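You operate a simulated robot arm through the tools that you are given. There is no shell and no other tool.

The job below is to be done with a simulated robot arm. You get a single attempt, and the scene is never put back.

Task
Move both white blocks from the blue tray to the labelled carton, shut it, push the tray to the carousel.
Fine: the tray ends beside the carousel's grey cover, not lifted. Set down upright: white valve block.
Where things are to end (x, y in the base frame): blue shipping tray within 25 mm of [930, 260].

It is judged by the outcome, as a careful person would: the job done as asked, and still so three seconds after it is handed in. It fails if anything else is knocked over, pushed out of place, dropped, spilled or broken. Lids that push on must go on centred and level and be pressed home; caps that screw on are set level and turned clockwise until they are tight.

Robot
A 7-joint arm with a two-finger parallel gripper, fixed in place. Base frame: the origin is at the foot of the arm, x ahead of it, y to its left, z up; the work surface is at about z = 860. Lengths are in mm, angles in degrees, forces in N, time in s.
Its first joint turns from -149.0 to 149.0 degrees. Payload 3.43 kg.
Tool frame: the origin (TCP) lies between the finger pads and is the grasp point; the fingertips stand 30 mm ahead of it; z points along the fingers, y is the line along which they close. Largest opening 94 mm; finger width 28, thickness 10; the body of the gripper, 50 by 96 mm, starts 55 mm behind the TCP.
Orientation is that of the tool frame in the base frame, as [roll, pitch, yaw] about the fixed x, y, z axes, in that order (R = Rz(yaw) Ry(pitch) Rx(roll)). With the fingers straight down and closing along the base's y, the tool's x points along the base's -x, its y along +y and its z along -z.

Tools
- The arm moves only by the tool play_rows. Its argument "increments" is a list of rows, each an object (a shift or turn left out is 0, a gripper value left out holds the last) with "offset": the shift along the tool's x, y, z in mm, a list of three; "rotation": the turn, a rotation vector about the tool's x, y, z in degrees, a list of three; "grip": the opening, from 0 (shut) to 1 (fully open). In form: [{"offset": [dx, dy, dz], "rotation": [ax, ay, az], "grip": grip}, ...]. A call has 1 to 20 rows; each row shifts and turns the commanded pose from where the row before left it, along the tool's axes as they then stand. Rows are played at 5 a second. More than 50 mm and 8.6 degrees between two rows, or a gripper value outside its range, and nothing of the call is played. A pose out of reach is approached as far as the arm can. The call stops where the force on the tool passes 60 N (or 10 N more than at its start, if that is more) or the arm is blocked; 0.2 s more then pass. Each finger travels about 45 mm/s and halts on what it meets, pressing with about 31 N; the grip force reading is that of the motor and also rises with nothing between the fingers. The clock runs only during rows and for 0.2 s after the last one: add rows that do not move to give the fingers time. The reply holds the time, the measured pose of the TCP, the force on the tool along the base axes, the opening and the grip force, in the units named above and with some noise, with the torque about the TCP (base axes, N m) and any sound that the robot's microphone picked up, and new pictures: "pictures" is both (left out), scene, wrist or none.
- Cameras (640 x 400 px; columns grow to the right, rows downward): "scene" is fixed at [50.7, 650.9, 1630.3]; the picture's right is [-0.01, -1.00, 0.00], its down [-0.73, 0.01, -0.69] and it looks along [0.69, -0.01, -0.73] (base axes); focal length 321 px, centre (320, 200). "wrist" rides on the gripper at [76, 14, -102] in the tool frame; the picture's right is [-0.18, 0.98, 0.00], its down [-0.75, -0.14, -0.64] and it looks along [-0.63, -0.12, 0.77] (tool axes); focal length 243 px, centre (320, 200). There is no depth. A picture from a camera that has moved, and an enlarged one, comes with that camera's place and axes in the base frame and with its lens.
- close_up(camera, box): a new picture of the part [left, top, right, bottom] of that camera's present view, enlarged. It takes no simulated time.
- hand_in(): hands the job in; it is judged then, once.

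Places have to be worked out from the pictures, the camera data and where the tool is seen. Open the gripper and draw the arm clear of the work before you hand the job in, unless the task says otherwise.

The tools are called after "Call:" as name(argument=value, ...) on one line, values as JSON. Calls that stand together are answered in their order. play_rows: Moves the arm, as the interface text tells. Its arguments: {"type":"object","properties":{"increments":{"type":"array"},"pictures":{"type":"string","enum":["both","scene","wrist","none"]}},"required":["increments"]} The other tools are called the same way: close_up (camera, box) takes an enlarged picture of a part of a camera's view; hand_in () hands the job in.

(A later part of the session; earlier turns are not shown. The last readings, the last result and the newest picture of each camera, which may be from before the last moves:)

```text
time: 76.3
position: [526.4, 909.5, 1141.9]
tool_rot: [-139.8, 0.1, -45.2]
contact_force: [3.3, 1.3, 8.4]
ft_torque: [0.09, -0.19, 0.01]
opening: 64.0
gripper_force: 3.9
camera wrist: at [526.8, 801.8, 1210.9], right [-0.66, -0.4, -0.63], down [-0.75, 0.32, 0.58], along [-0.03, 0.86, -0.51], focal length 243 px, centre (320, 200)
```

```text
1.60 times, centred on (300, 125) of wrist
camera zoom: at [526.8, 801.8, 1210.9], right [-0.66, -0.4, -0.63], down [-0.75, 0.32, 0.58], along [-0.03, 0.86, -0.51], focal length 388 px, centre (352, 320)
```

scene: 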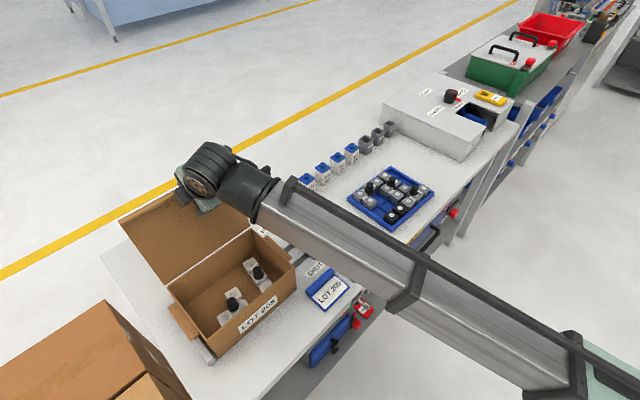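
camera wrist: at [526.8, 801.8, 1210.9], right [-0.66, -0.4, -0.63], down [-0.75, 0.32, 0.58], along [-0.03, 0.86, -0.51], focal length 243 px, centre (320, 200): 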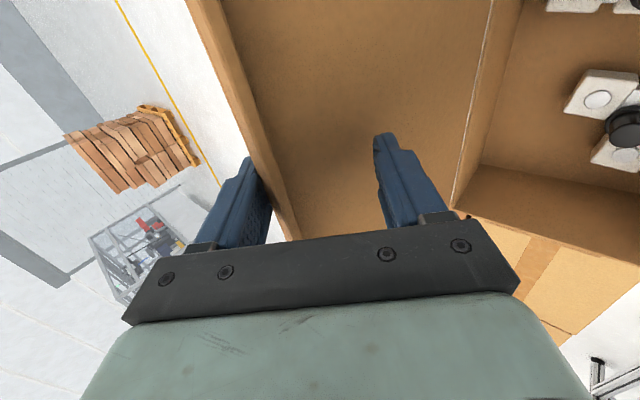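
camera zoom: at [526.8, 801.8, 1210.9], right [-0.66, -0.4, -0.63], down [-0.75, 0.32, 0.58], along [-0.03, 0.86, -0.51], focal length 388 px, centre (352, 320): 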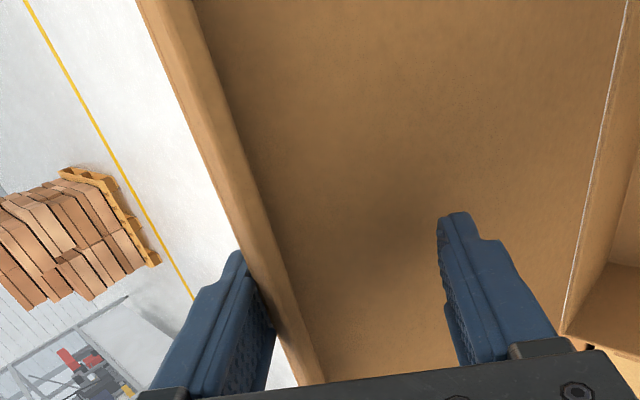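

The rear finger hooks the lid edge and the lid follows with a small force. Continuing along the arc toward vertical.

Call:
play_rows(increments=[{"offset": [0, 5, -6.7]}, {"offset": [0, 5.2, -6.7]}, {"offset": [0, 5.6, -6.2]}, {"offset": [0, 5.8, -6.2]}, {"offset": [0, 6.2, -5.7]}, {"offset": [0, 6.2, -5.6]}, {}])

Call:
close_up(camera="wrist", box=[100, 0, 500, 250])

Call:
close_up(camera="scene", box=[110, 110, 310, 270])

```text
time: 77.9
position: [490.9, 874.4, 1147.6]
tool_rot: [-139.8, 0.1, -45.1]
contact_force: [0.1, -0.6, 11.4]
ft_torque: [0.15, -0.3, 0.08]
opening: 64.5
gripper_force: 3.9
camera wrist: at [490.9, 766.1, 1217.7], right [-0.66, -0.4, -0.63], down [-0.75, 0.32, 0.58], along [-0.03, 0.86, -0.51], focal length 243 px, centre (320, 200)
```

scene: 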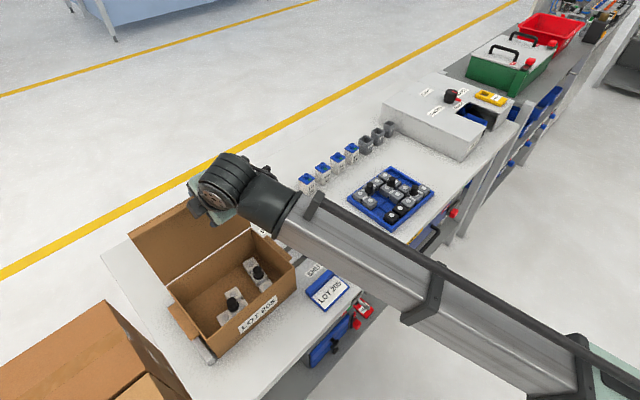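
wrist: 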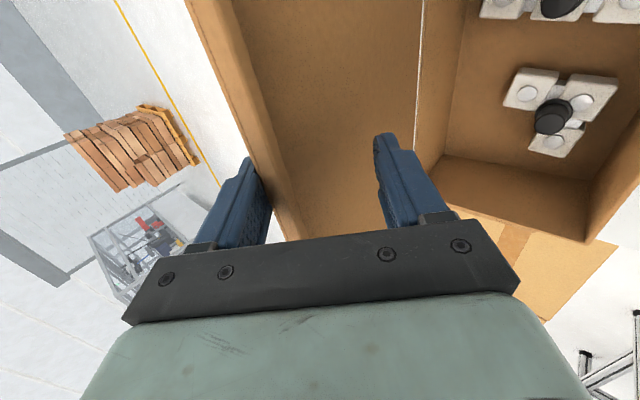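

```text
1.60 times, centred on (300, 125) of wrist
camera zoom: at [490.9, 766.1, 1217.7], right [-0.66, -0.4, -0.63], down [-0.75, 0.32, 0.58], along [-0.03, 0.86, -0.51], focal length 388 px, centre (352, 320)
```

zoom: 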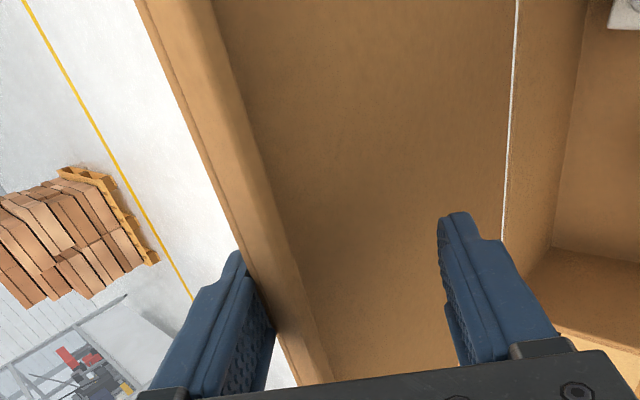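

```text
2.50 times, centred on (210, 190) of scene
camera zoom: at [50.7, 650.9, 1630.3], right [-0.01, -1.0, 0.0], down [-0.73, 0.01, -0.69], along [0.69, -0.01, -0.73], focal length 802 px, centre (595, 225)
```

zoom: 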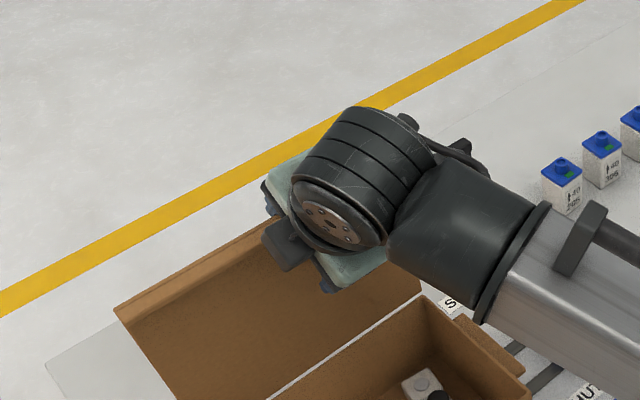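

The lid is now about vertical and still moving with the fingers. Continuing the arc past vertical in small steps.

Call:
play_rows(increments=[{"offset": [0, 6.6, -6.2]}, {"offset": [0, 6.7, -6]}, {"offset": [0, 7.1, -5]}, {"offset": [0, 7.1, -5]}, {"offset": [0, 7.4, -4]}, {"offset": [0, 7.5, -3.8]}, {}, {}])

Call:
close_up(camera="wrist", box=[100, 0, 500, 250])

Call:
close_up(camera="scene", box=[110, 130, 310, 290])

```text
time: 79.7
position: [455.8, 838.3, 1142.4]
tool_rot: [-139.8, 0.1, -45.1]
contact_force: [-0.3, -0.6, 0.6]
ft_torque: [-0.02, 0.01, 0.02]
opening: 60.2
gripper_force: 0.0
camera wrist: at [455.4, 730.1, 1212.7], right [-0.66, -0.4, -0.63], down [-0.75, 0.32, 0.58], along [-0.03, 0.86, -0.51], focal length 243 px, centre (320, 200)
```

scene: 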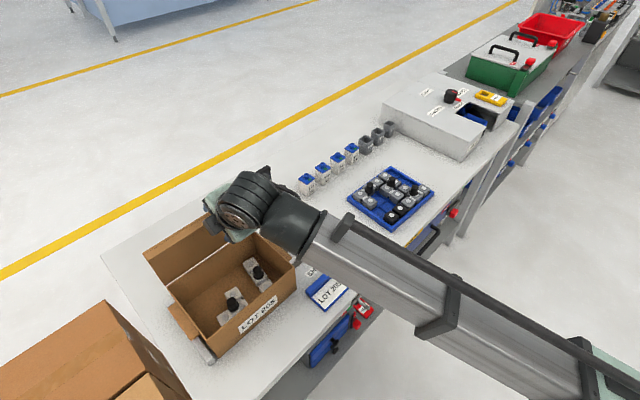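
wrist: 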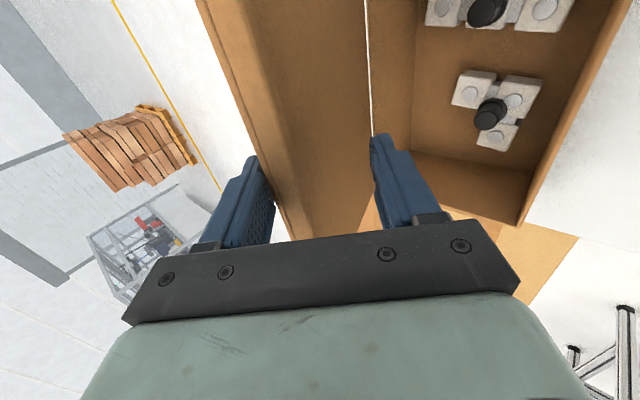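

```text
1.60 times, centred on (300, 125) of wrist
camera zoom: at [455.4, 730.1, 1212.7], right [-0.66, -0.4, -0.63], down [-0.75, 0.32, 0.58], along [-0.03, 0.86, -0.51], focal length 388 px, centre (352, 320)
```

zoom: 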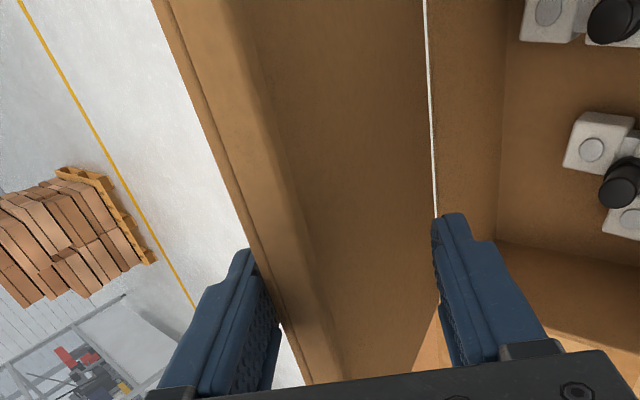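

```text
2.50 times, centred on (210, 210) of scene
camera zoom: at [50.7, 650.9, 1630.3], right [-0.01, -1.0, 0.0], down [-0.73, 0.01, -0.69], along [0.69, -0.01, -0.73], focal length 802 px, centre (595, 175)
```

zoom: 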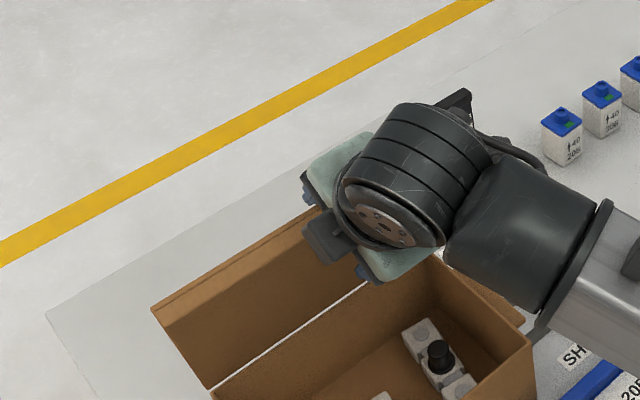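

The contact force has dropped to zero, so the lid may now be moving on its own. I'm pausing briefly to see.

Call:
play_rows(increments=[{}, {}, {}])

Call:
close_up(camera="wrist", box=[100, 0, 500, 250])

```text
time: 80.5
position: [455.7, 838.0, 1142.9]
tool_rot: [-139.9, 0.1, -45.0]
contact_force: [-0.4, 0.4, -0.2]
ft_torque: [0.03, 0.0, -0.01]
opening: 60.1
gripper_force: 0.2
camera wrist: at [455.5, 730.1, 1212.9], right [-0.66, -0.4, -0.63], down [-0.75, 0.32, 0.58], along [-0.03, 0.86, -0.51], focal length 243 px, centre (320, 200)
```

scene: 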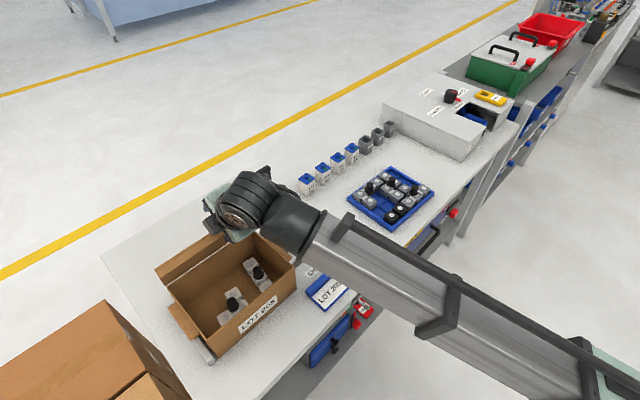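
wrist: 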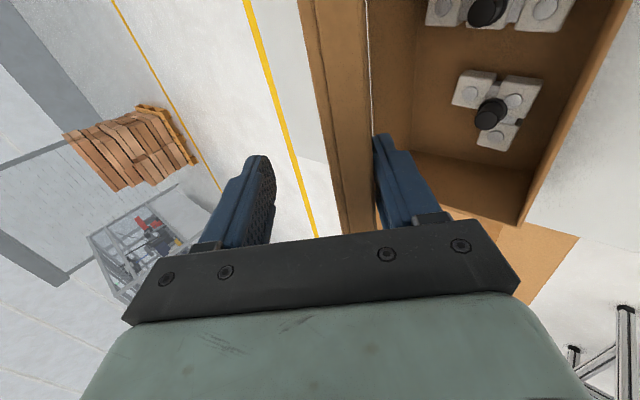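

```text
1.60 times, centred on (300, 125) of wrist
camera zoom: at [455.5, 730.1, 1212.9], right [-0.66, -0.4, -0.63], down [-0.75, 0.32, 0.58], along [-0.03, 0.86, -0.51], focal length 388 px, centre (352, 320)
```

zoom: 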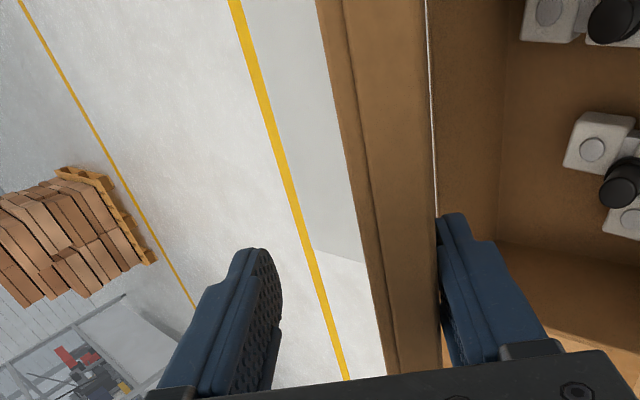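

The lid is lowering slowly on a damped hinge and now leans on the front finger. I'm following it down along the arc with the front finger supporting it.

Call:
play_rows(increments=[{"offset": [0, 8.5, -5.3]}, {"offset": [0, 8.5, -5.3]}, {"offset": [0, 8.6, -5.3]}, {"offset": [0, 8.6, -5.3]}, {"offset": [0, 8.4, 0.7]}, {"offset": [0, 8.4, 0.7]}, {"offset": [0, 8.4, 0.8]}, {"offset": [0, 8.4, 0.8]}, {}])

Call:
close_up(camera="wrist", box=[100, 0, 500, 250])

Call:
close_up(camera="scene", box=[110, 170, 310, 330])

```text
time: 82.5
position: [409.5, 793.9, 1113.6]
tool_rot: [-139.8, 0.1, -45.1]
contact_force: [0.0, -0.7, -0.5]
ft_torque: [0.01, 0.01, 0.03]
opening: 60.2
gripper_force: 0.2
camera wrist: at [409.9, 685.4, 1183.5], right [-0.66, -0.4, -0.63], down [-0.75, 0.32, 0.58], along [-0.03, 0.86, -0.51], focal length 243 px, centre (320, 200)
```

scene: 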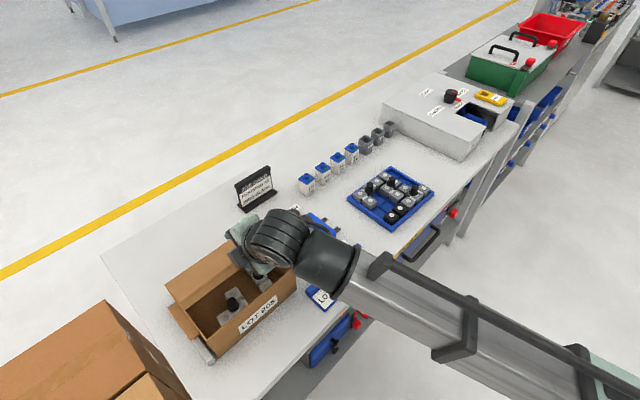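
wrist: 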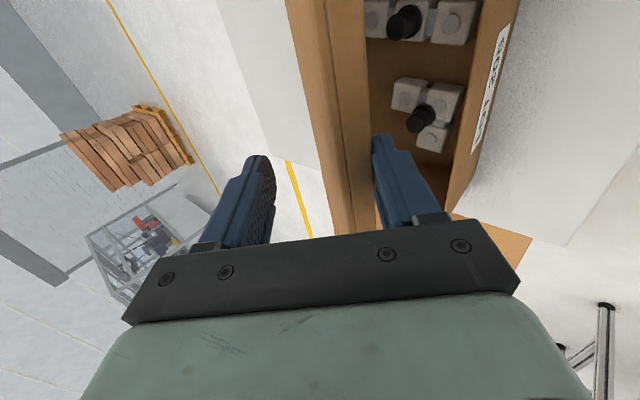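

```text
1.60 times, centred on (300, 125) of wrist
camera zoom: at [409.9, 685.4, 1183.5], right [-0.66, -0.4, -0.63], down [-0.75, 0.32, 0.58], along [-0.03, 0.86, -0.51], focal length 388 px, centre (352, 320)
```

zoom: 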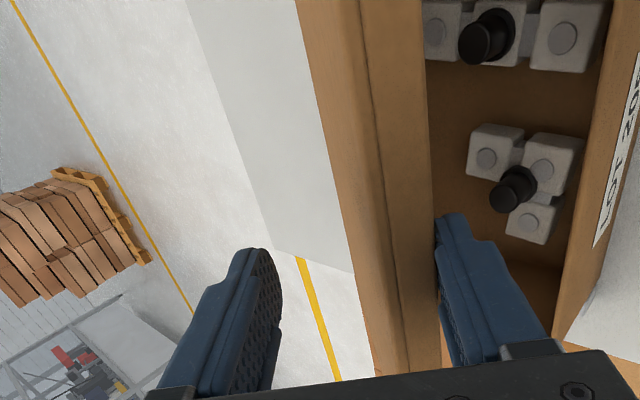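

```text
2.50 times, centred on (210, 250) of scene
camera zoom: at [50.7, 650.9, 1630.3], right [-0.01, -1.0, 0.0], down [-0.73, 0.01, -0.69], along [0.69, -0.01, -0.73], focal length 802 px, centre (595, 75)
```

zoom: 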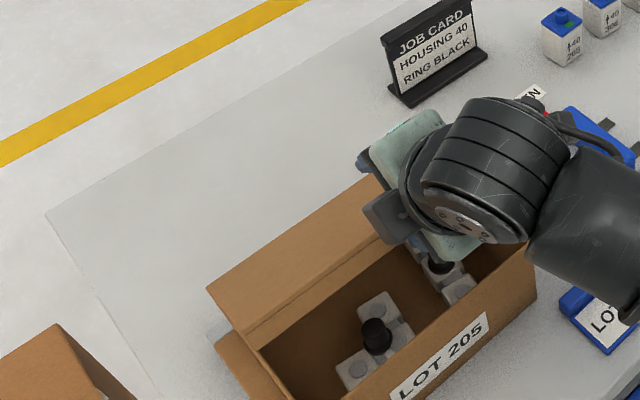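

The lid rests on the front finger at about 45°. Continuing to lower it along the arc.

Call:
play_rows(increments=[{"offset": [0, 8, 2.1]}, {"offset": [0, 8, 2.1]}, {"offset": [0, 8, 2.1]}, {"offset": [0, 8, 2.1]}, {"offset": [0, 7.8, 3.5]}, {"offset": [0, 7.8, 3.5]}, {"offset": [0, 7.8, 3.5]}, {"offset": [0, 7.8, 3.5]}, {}])

Call:
close_up(camera="wrist", box=[100, 0, 500, 250])

Call:
close_up(camera="scene", box=[110, 200, 310, 360])

```text
time: 84.5
position: [386.0, 770.5, 1054.9]
tool_rot: [-139.8, 0.1, -45.0]
contact_force: [-1.1, 1.1, -0.7]
ft_torque: [-0.04, -0.01, -0.02]
opening: 60.5
gripper_force: 0.2
camera wrist: at [385.5, 662.8, 1124.8], right [-0.66, -0.4, -0.63], down [-0.75, 0.32, 0.58], along [-0.03, 0.86, -0.51], focal length 243 px, centre (320, 200)
```

scene: 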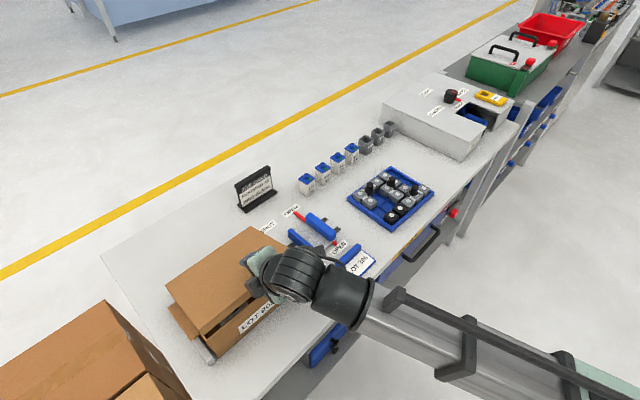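
wrist: 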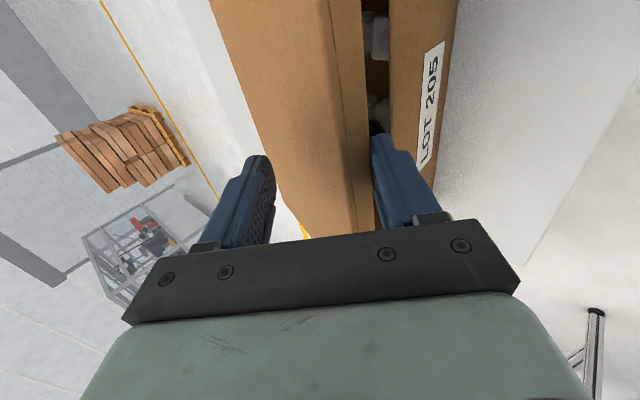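

```text
1.60 times, centred on (300, 125) of wrist
camera zoom: at [385.5, 662.8, 1124.8], right [-0.66, -0.4, -0.63], down [-0.75, 0.32, 0.58], along [-0.03, 0.86, -0.51], focal length 388 px, centre (352, 320)
```

zoom: 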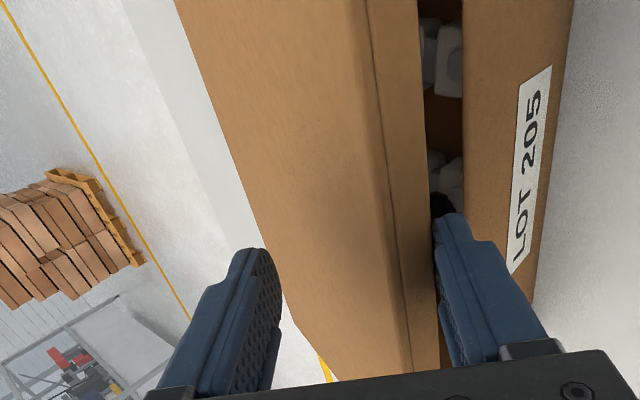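

```text
2.50 times, centred on (210, 280) of scene
camera zoom: at [50.7, 650.9, 1630.3], right [-0.01, -1.0, 0.0], down [-0.73, 0.01, -0.69], along [0.69, -0.01, -0.73], focal length 802 px, centre (595, 0)
```

zoom: 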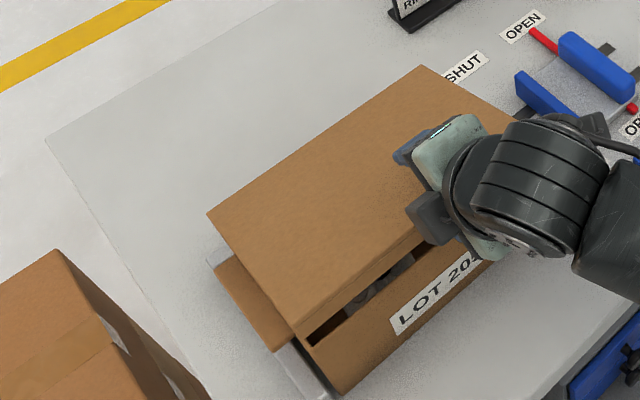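

The lid is at about 20° and nearly closed, with the front finger outside the front wall. Lowering further along the same arc.

Call:
play_rows(increments=[{"offset": [0, 6.7, 4.8]}, {"offset": [0, 6.7, 4.8]}, {"offset": [0, 6.7, 4.8]}, {"offset": [0, 6.7, 4.8]}, {}, {}])

Call:
close_up(camera="wrist", box=[100, 0, 500, 250])

Call:
close_up(camera="scene", box=[150, 220, 310, 360])

```text
time: 85.9
position: [378.9, 765.1, 1024.3]
tool_rot: [-140.0, 0.1, -45.1]
contact_force: [-0.1, 0.3, -0.6]
ft_torque: [-0.04, 0.02, -0.03]
opening: 60.3
gripper_force: 0.0
camera wrist: at [379.3, 656.1, 1093.1], right [-0.66, -0.4, -0.63], down [-0.75, 0.32, 0.58], along [-0.03, 0.86, -0.51], focal length 243 px, centre (320, 200)
```

scene: 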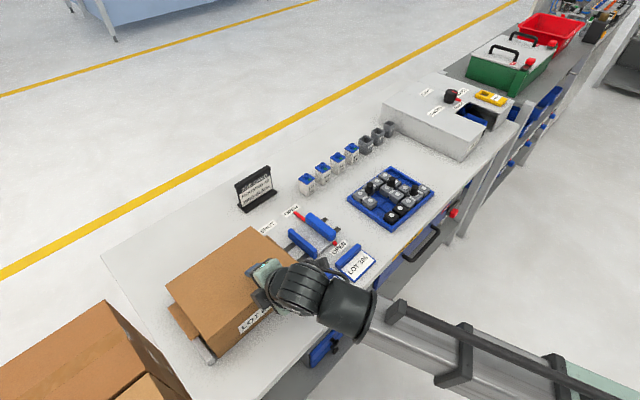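
wrist: 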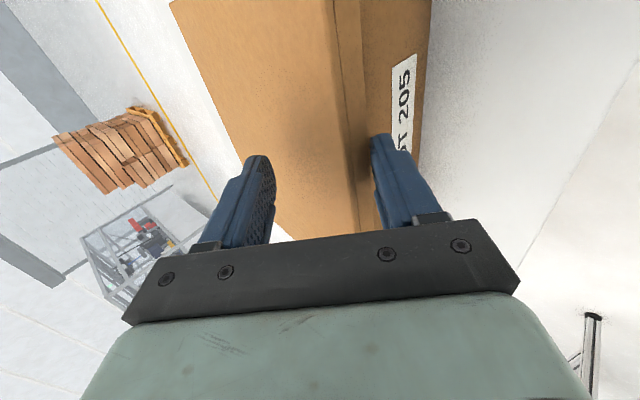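

```text
1.60 times, centred on (300, 125) of wrist
camera zoom: at [379.3, 656.1, 1093.1], right [-0.66, -0.4, -0.63], down [-0.75, 0.32, 0.58], along [-0.03, 0.86, -0.51], focal length 388 px, centre (352, 320)
```

zoom: 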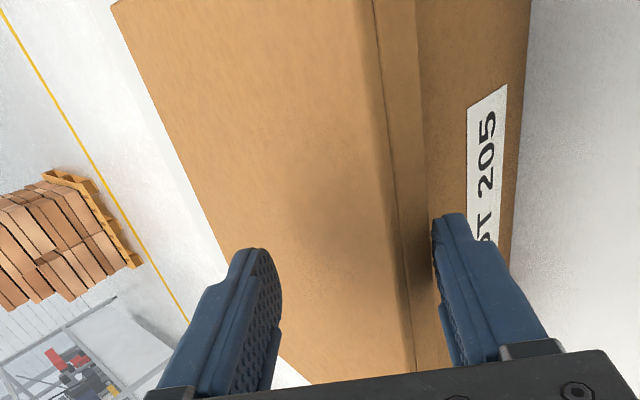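

```text
2.86 times, centred on (230, 290) of scene
camera zoom: at [50.7, 650.9, 1630.3], right [-0.01, -1.0, 0.0], down [-0.73, 0.01, -0.69], along [0.69, -0.01, -0.73], focal length 917 px, centre (577, -57)
```

zoom: 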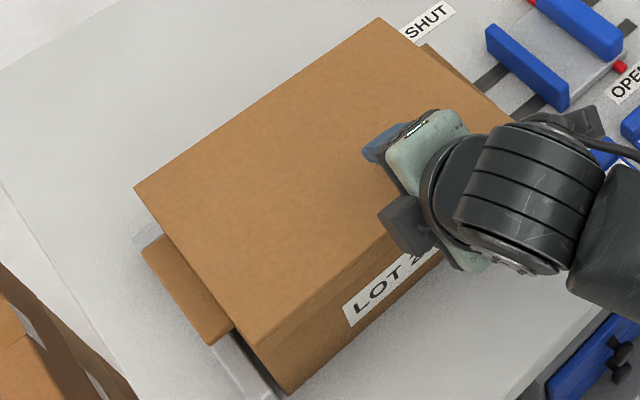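

The lid's lip has come down over the front wall. Lowering another ~16 mm so the finger no longer carries the lid, then checking.

Call:
play_rows(increments=[{"offset": [0, 5.7, 5.6]}, {"offset": [0, 5.7, 5.7]}, {}, {}, {}, {}])

Call:
close_up(camera="wrist", box=[100, 0, 500, 250])

Call:
close_up(camera="scene", box=[150, 220, 310, 360])

```text
time: 87.3
position: [380.4, 764.2, 1007.5]
tool_rot: [-139.9, 0.1, -45.1]
contact_force: [-0.3, 0.2, -0.1]
ft_torque: [0.0, 0.01, 0.0]
opening: 60.2
gripper_force: 0.2
camera wrist: at [379.0, 655.2, 1077.4], right [-0.66, -0.4, -0.63], down [-0.75, 0.32, 0.58], along [-0.03, 0.86, -0.51], focal length 243 px, centre (320, 200)
```

scene: 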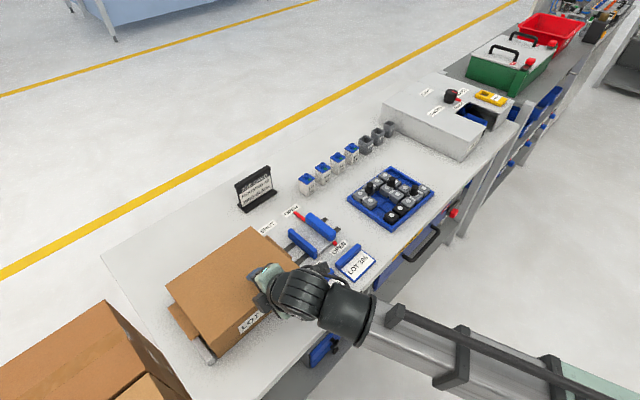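
wrist: 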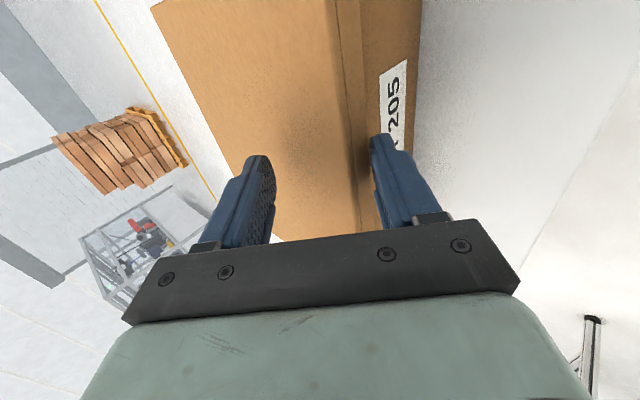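

```text
1.60 times, centred on (300, 125) of wrist
camera zoom: at [379.0, 655.2, 1077.4], right [-0.66, -0.4, -0.63], down [-0.75, 0.32, 0.58], along [-0.03, 0.86, -0.51], focal length 388 px, centre (352, 320)
```

zoom: 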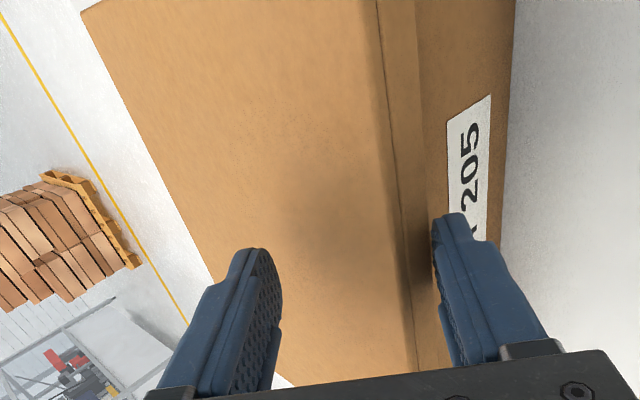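

```text
2.86 times, centred on (230, 290) of scene
camera zoom: at [50.7, 650.9, 1630.3], right [-0.01, -1.0, 0.0], down [-0.73, 0.01, -0.69], along [0.69, -0.01, -0.73], focal length 917 px, centre (577, -57)
```

zoom: 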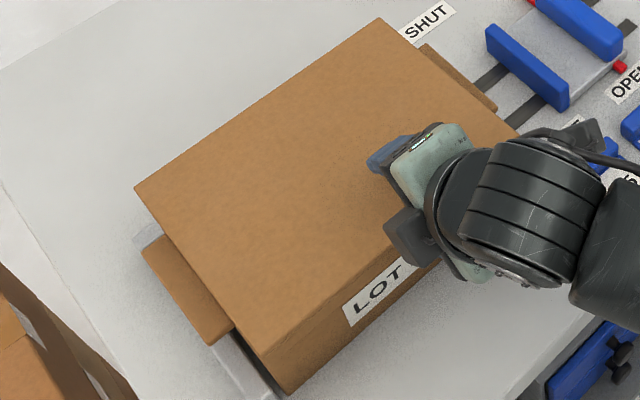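

The lid rests closed and steady. I'm withdrawing the fingers back and up, then setting the tool vertical again and closing the fingers to press the lid home.

Call:
play_rows(increments=[{"offset": [0, 2, -10]}, {"offset": [0, 0, -18]}, {"offset": [0, 0, -22]}, {"offset": [0, 0, -22]}, {"offset": [0, 0, -14]}, {"rotation": [-2, 0, 0], "grip": 0.0}, {"rotation": [-4, 0, 0]}, {"rotation": [-5, 0, 0]}, {"rotation": [-5, 0, 0]}, {"rotation": [-5, 0, 0]}, {"rotation": [-5, 0, 0]}, {"rotation": [-5, 0, 0]}, {"rotation": [-5, 0, 0]}, {"rotation": [-3, 0, 0]}, {"rotation": [-1.1, 0, 0]}, {}, {}])

Call:
close_up(camera="scene", box=[110, 190, 310, 370])

```text
time: 90.9
position: [339.8, 723.1, 1071.3]
tool_rot: [-180.0, 0.1, -45.2]
contact_force: [-0.7, -0.7, -0.6]
ft_torque: [0.01, 0.04, 0.0]
opening: 0.0
gripper_force: 31.0
camera wrist: at [383.2, 658.7, 1175.2], right [-0.83, -0.56, 0.0], down [-0.43, 0.63, 0.64], along [-0.36, 0.53, -0.77], focal length 243 px, centre (320, 200)
```

scene: 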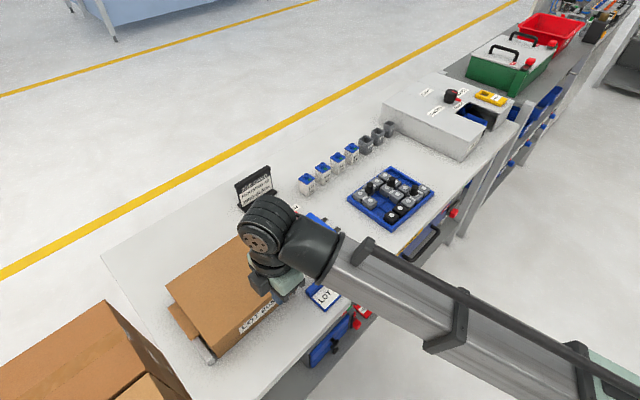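
wrist: 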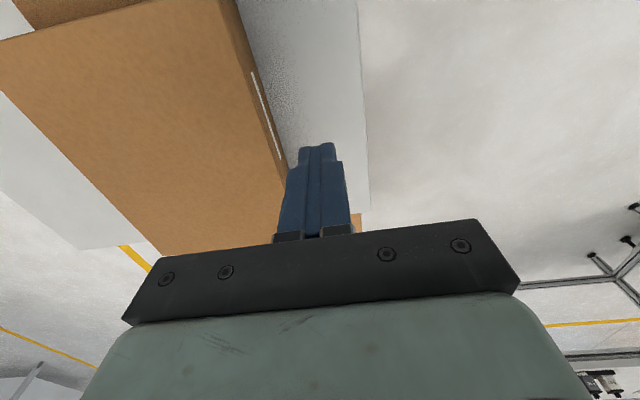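

```text
2.22 times, centred on (210, 280) of scene
camera zoom: at [50.7, 650.9, 1630.3], right [-0.01, -1.0, 0.0], down [-0.73, 0.01, -0.69], along [0.69, -0.01, -0.73], focal length 713 px, centre (564, 22)
```

zoom: 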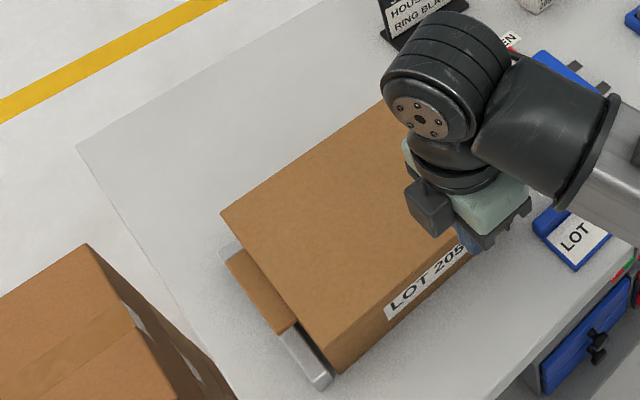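

Tool is vertical with fingers closed. Moving above the front-middle of the lid and lowering to just above it.

Call:
play_rows(increments=[{"offset": [-5, -10, 0]}, {"offset": [-7, -20, 0]}, {"offset": [-7, -24, 0]}, {"offset": [-5, -22, 5]}, {"offset": [-2, -14, 10]}, {"offset": [0, -4, 15]}, {"offset": [0, 0, 15]}, {"offset": [0, 0, 10]}, {}, {}])

Call:
close_up(camera="wrist", box=[160, 0, 480, 250])

Call:
close_up(camera="scene", box=[110, 190, 310, 370])

```text
time: 93.1
position: [385.7, 808.3, 1017.6]
tool_rot: [180.0, 0.1, -45.0]
contact_force: [-0.1, 0.7, 1.0]
ft_torque: [-0.01, -0.01, 0.02]
opening: 0.0
gripper_force: 30.8
camera wrist: at [430.5, 743.7, 1121.0], right [-0.83, -0.56, 0.0], down [-0.43, 0.63, 0.64], along [-0.36, 0.53, -0.77], focal length 243 px, centre (320, 200)
```

scene: 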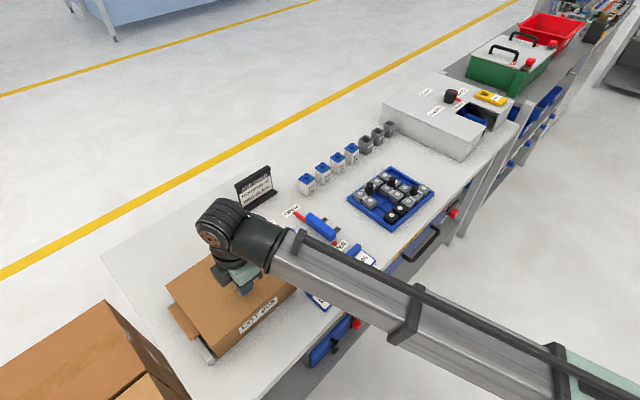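
wrist: 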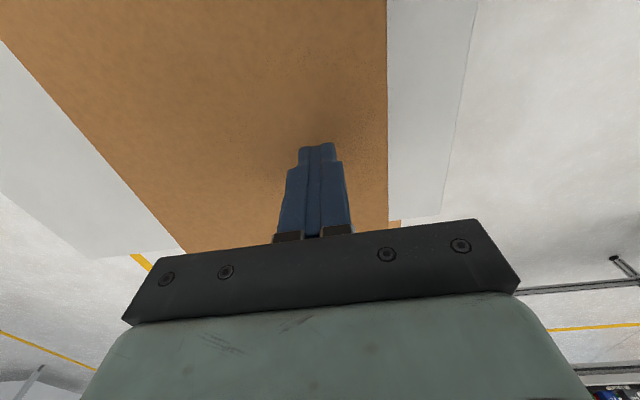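

```text
1.60 times, centred on (320, 125) of wrist
camera zoom: at [430.5, 743.7, 1121.0], right [-0.83, -0.56, 0.0], down [-0.43, 0.63, 0.64], along [-0.36, 0.53, -0.77], focal length 388 px, centre (320, 320)
```

zoom: 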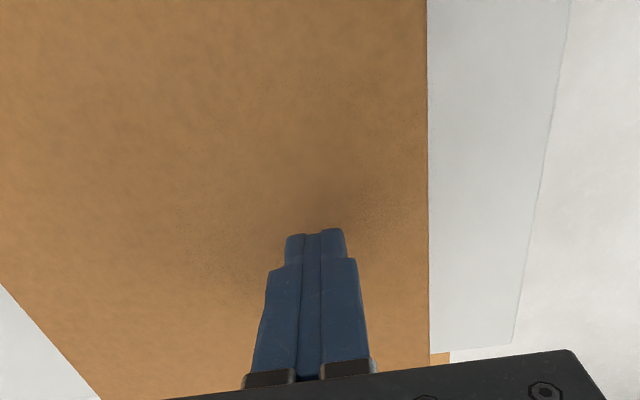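

```text
2.22 times, centred on (210, 280) of scene
camera zoom: at [50.7, 650.9, 1630.3], right [-0.01, -1.0, 0.0], down [-0.73, 0.01, -0.69], along [0.69, -0.01, -0.73], focal length 713 px, centre (564, 22)
```

zoom: 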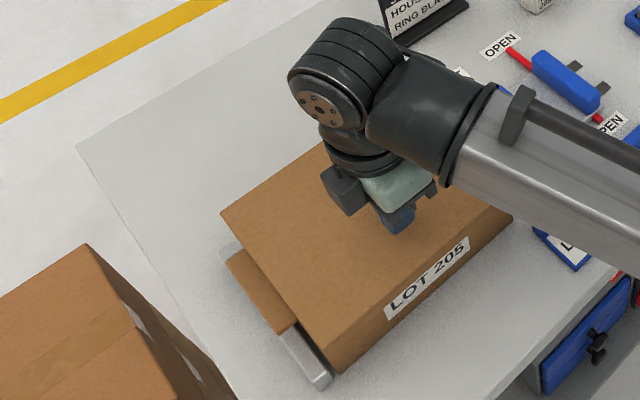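

The fingertips are centred over the lid's front half, about 15 mm above it. Lowering in small steps to feel for contact.

Call:
play_rows(increments=[{"offset": [0, 0, 4]}, {"offset": [0, 0, 4]}, {"offset": [0, 0, 3]}, {}], pictures="none")

Call:
play_rows(increments=[{"offset": [0, 0, 2]}, {}, {}], pictures="none")

Call:
play_rows(increments=[{"offset": [0, 0, 2]}, {}, {}], pictures="none")

```text
time: 94.1
position: [386.5, 807.9, 1006.2]
tool_rot: [-180.0, 0.2, -45.1]
contact_force: [-0.2, -0.3, 5.8]
ft_torque: [-0.05, -0.04, 0.01]
opening: 0.0
gripper_force: 30.3
```

```text
time: 94.9
position: [386.9, 807.8, 1006.0]
tool_rot: [-179.9, 0.2, -44.9]
contact_force: [-1.2, 0.5, 21.0]
ft_torque: [-0.04, -0.07, -0.03]
opening: 0.0
gripper_force: 31.0
```

```text
time: 95.7
position: [387.1, 807.7, 1004.2]
tool_rot: [-179.8, 0.2, -45.0]
contact_force: [-1.2, 2.8, 41.6]
ft_torque: [0.06, -0.12, -0.01]
opening: 0.0
gripper_force: 30.9
```

Firm contact at fingertip z≈975 (41 N, stiff), so the lid sits home on the rim. Rising and checking that the lid stays flat.

Call:
play_rows(increments=[{"offset": [0, 0, -4]}, {"offset": [0, 0, -12]}, {"offset": [0, 0, -20]}, {"offset": [0, 4, -20]}, {"offset": [0, 12, -15]}, {"offset": [4, 18, 0]}, {"offset": [10, 22, 0]}, {"offset": [16, 22, 0]}, {"offset": [20, 10, 0]}, {"offset": [20, 0, 0]}, {"offset": [12, 0, 0]}, {}])

Call:
close_up(camera="wrist", box=[0, 0, 400, 250])

Call:
close_up(camera="scene", box=[140, 210, 310, 370])

```text
time: 98.3
position: [382.0, 687.8, 1072.4]
tool_rot: [-179.9, 0.1, -45.0]
contact_force: [-0.8, 0.2, -0.2]
ft_torque: [0.0, 0.0, 0.01]
opening: 0.2
gripper_force: 30.7
camera wrist: at [427.0, 623.6, 1176.5], right [-0.83, -0.56, 0.0], down [-0.43, 0.63, 0.64], along [-0.36, 0.53, -0.77], focal length 243 px, centre (320, 200)
```

scene: 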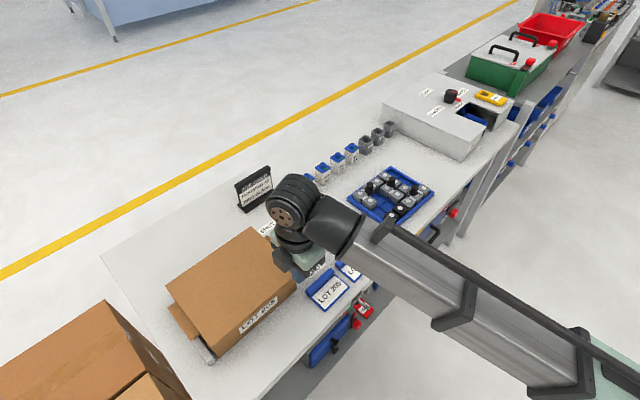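
wrist: 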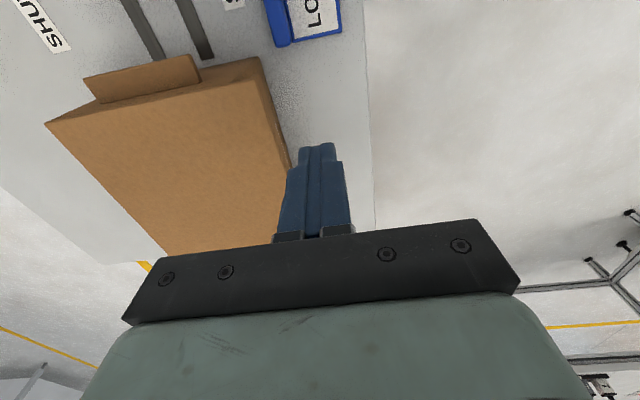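

```text
1.60 times, centred on (200, 125) of wrist
camera zoom: at [427.0, 623.6, 1176.5], right [-0.83, -0.56, 0.0], down [-0.43, 0.63, 0.64], along [-0.36, 0.53, -0.77], focal length 388 px, centre (512, 320)
```

zoom: 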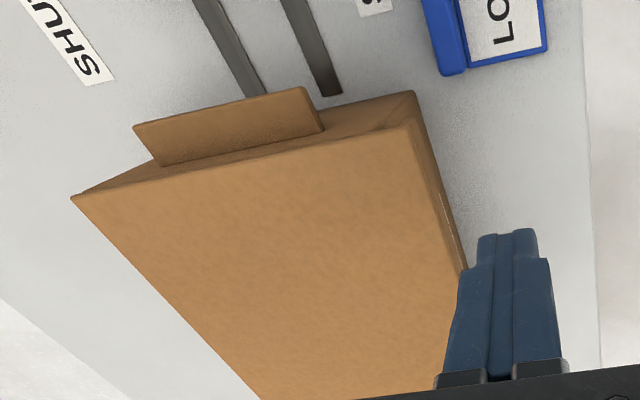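

```text
2.50 times, centred on (225, 290) of scene
camera zoom: at [50.7, 650.9, 1630.3], right [-0.01, -1.0, 0.0], down [-0.73, 0.01, -0.69], along [0.69, -0.01, -0.73], focal length 802 px, centre (558, -25)
```

zoom: 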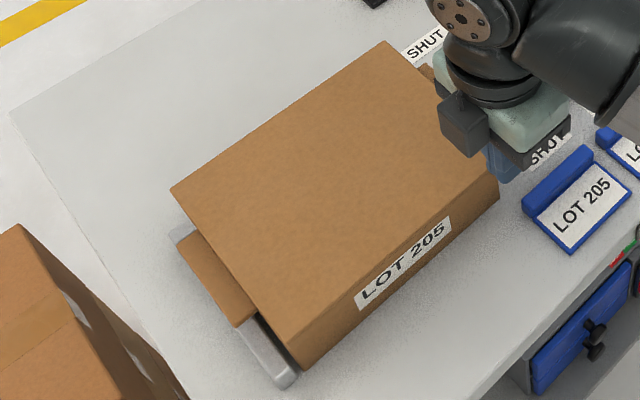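

The lid is flat and flush all round. Next is the tray push, for which I want the camera looking ahead toward the carousel. I'm moving along the bench at a safe height and then turning the gripper 180° gently.

Call:
play_rows(increments=[{"offset": [10, -2, 0]}, {"offset": [20, -5, 0]}, {"offset": [26, -6, 0]}, {"offset": [26, -6, 0]}, {"offset": [26, -6, 0]}, {"offset": [26, -6, 0]}, {"offset": [26, -6, 0]}, {"offset": [26, -6, 0]}, {"offset": [24, -5, 0]}, {"offset": [14, -2, 0]}, {"rotation": [0, 0, 3]}, {"rotation": [0, 0, 6]}, {"rotation": [0, 0, 7]}, {"rotation": [0, 0, 7]}, {"rotation": [0, 0, 7]}, {"rotation": [0, 0, 7]}, {"rotation": [0, 0, 7]}, {"rotation": [0, 0, 7]}, {"rotation": [0, 0, 7]}, {"rotation": [0, 0, 7]}], pictures="none")

Call:
play_rows(increments=[{"rotation": [0, 0, 7]}, {"rotation": [0, 0, 7]}, {"rotation": [0, 0, 7]}, {"rotation": [0, 0, 7]}, {"rotation": [0, 0, 7]}, {"rotation": [0, 0, 7]}, {"rotation": [0, 0, 7]}, {"rotation": [0, 0, 7]}, {"rotation": [0, 0, 7]}, {"rotation": [0, 0, 7]}, {"rotation": [0, 0, 7]}, {"rotation": [0, 0, 7]}, {"rotation": [0, 0, 7]}, {"rotation": [0, 0, 7]}, {"rotation": [0, 0, 7]}, {"rotation": [0, 0, 6]}, {"rotation": [0, 0, 4]}, {}, {}])

```text
time: 102.5
position: [576.3, 564.4, 1072.3]
tool_rot: [179.8, 0.1, -110.1]
contact_force: [0.3, 0.6, 0.3]
ft_torque: [-0.02, 0.0, -0.01]
opening: 0.0
gripper_force: 30.7
```

```text
time: 106.5
position: [577.4, 564.4, 1072.8]
tool_rot: [180.0, -0.1, 134.9]
contact_force: [-0.1, -0.6, 0.2]
ft_torque: [-0.04, 0.01, -0.01]
opening: 0.0
gripper_force: 31.3
camera wrist: at [533.3, 628.7, 1175.9], right [0.83, 0.56, 0.0], down [0.43, -0.63, 0.64], along [0.36, -0.53, -0.77], focal length 243 px, centre (320, 200)
```

scene: 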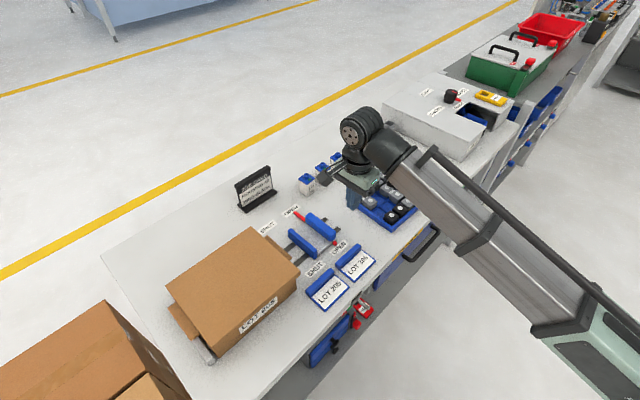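
wrist: 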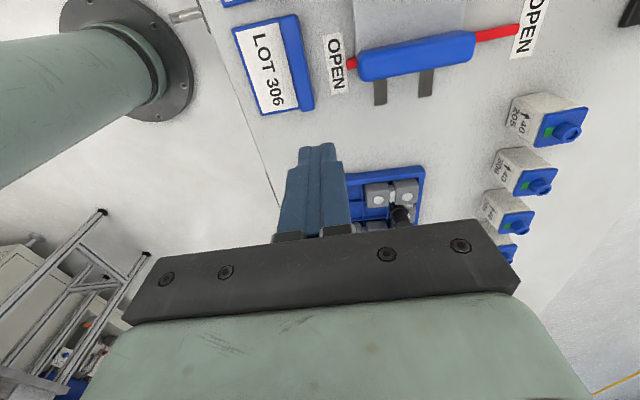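

The wrist camera now looks ahead toward the carousel. Moving to the free strip just to the left of the tray, centred on it, with the gripper opened wide so both fingers will push evenly.

Call:
play_rows(increments=[{"offset": [-8, 2, 0], "grip": 0.98}, {"offset": [-16, 4, 5]}, {"offset": [-20, 6, 10]}, {"offset": [-20, 6, 12]}, {"offset": [-16, 4, 15]}, {"offset": [-10, 3, 15]}, {"offset": [-6, 1, 12]}, {}, {}])

Call:
close_up(camera="wrist", box=[140, 0, 500, 250])

Call:
close_up(camera="scene", box=[290, 110, 470, 260])

```text
time: 108.5
position: [662.1, 514.0, 1002.9]
tool_rot: [180.0, -0.1, 134.9]
contact_force: [-0.1, 0.6, 0.4]
ft_torque: [-0.01, -0.01, -0.04]
opening: 92.1
gripper_force: 0.0
camera wrist: at [618.9, 578.5, 1106.9], right [0.83, 0.56, 0.0], down [0.43, -0.63, 0.64], along [0.36, -0.53, -0.77], focal length 243 px, centre (320, 200)
```

scene: 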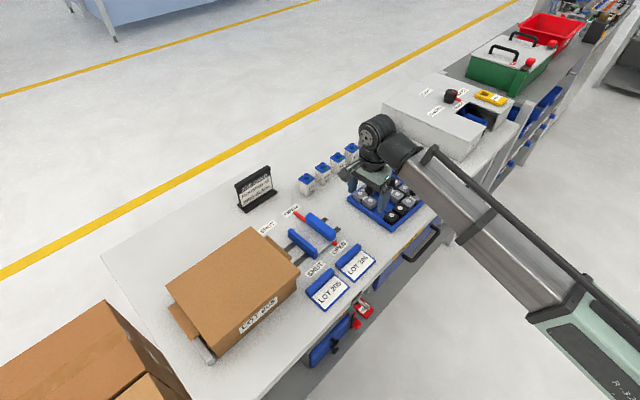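
wrist: 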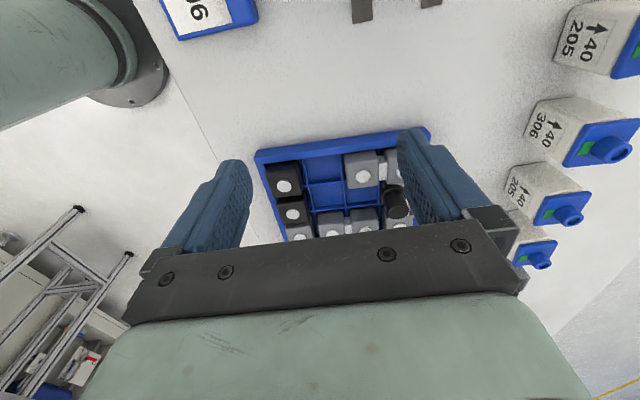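

```text
1.60 times, centred on (320, 125) of wrist
camera zoom: at [618.9, 578.5, 1106.9], right [0.83, 0.56, 0.0], down [0.43, -0.63, 0.64], along [0.36, -0.53, -0.77], focal length 388 px, centre (320, 320)
```

zoom: 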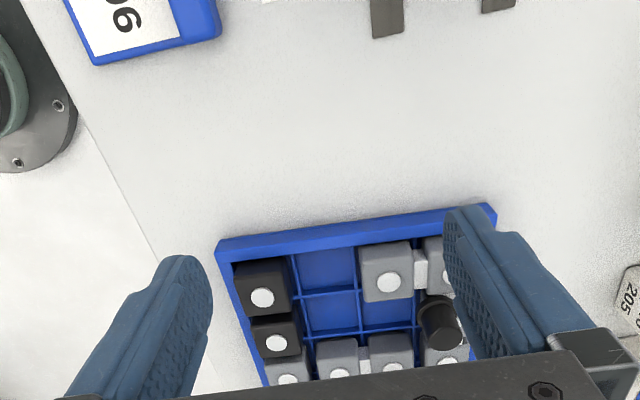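

```text
2.67 times, centred on (380, 185) of scene
camera zoom: at [50.7, 650.9, 1630.3], right [-0.01, -1.0, 0.0], down [-0.73, 0.01, -0.69], along [0.69, -0.01, -0.73], focal length 856 px, centre (160, 240)
```

zoom: 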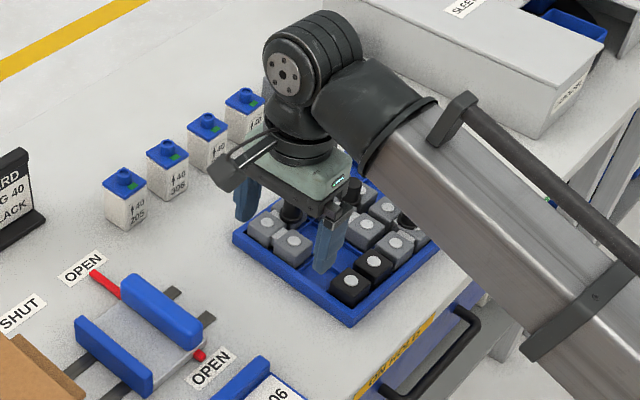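

The tray's left edge is about 30 mm ahead of the fingers; its centre is at about x≈777, y≈408, rotated about 2°. I'm centring on it and lowering the fingertips to just above the table.

Call:
play_rows(increments=[{"offset": [0, 4, 10]}, {"offset": [0, 0, 18]}, {"offset": [0, 0, 20]}, {"offset": [0, 0, 20]}, {"offset": [0, 0, 18]}, {"offset": [0, 0, 12]}, {"offset": [0, 0, 6]}, {}, {}])

Call:
close_up(camera="wrist", box=[140, 0, 500, 250])

Call:
close_up(camera="scene", box=[310, 130, 450, 250])

```text
time: 110.5
position: [666.8, 518.3, 899.3]
tool_rot: [-180.0, -0.1, 135.0]
contact_force: [0.1, 0.6, 0.3]
ft_torque: [-0.01, 0.02, 0.01]
opening: 92.1
gripper_force: 0.0
camera wrist: at [622.1, 582.4, 1003.0], right [0.83, 0.56, 0.0], down [0.43, -0.63, 0.64], along [0.36, -0.53, -0.77], focal length 243 px, centre (320, 200)
```

scene: 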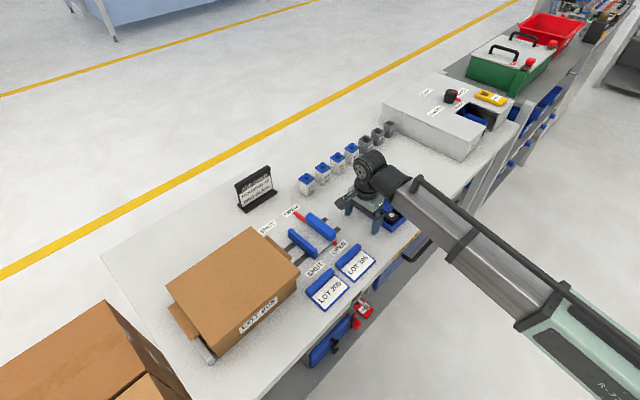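
wrist: 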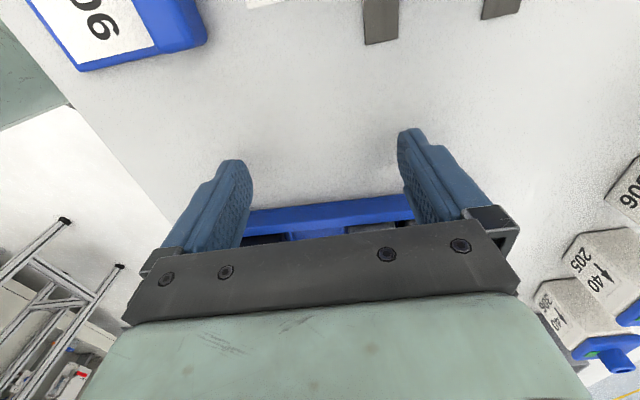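

```text
1.60 times, centred on (320, 125) of wrist
camera zoom: at [622.1, 582.4, 1003.0], right [0.83, 0.56, 0.0], down [0.43, -0.63, 0.64], along [0.36, -0.53, -0.77], focal length 388 px, centre (320, 320)
```

zoom: 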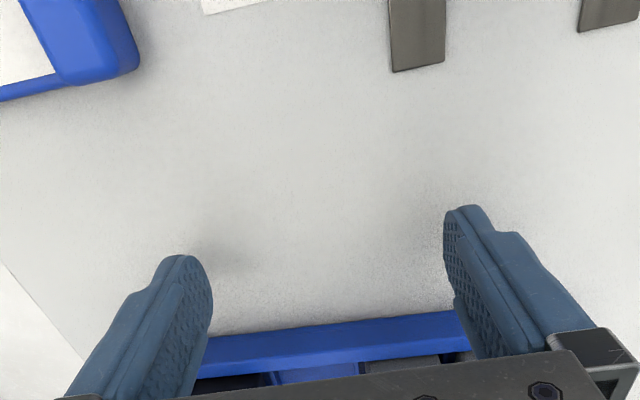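

```text
3.33 times, centred on (380, 190) of scene
camera zoom: at [50.7, 650.9, 1630.3], right [-0.01, -1.0, 0.0], down [-0.73, 0.01, -0.69], along [0.69, -0.01, -0.73], focal length 1070 px, centre (120, 233)
```

zoom: 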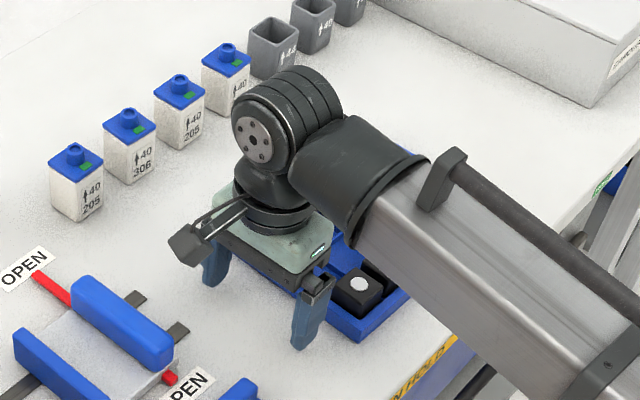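

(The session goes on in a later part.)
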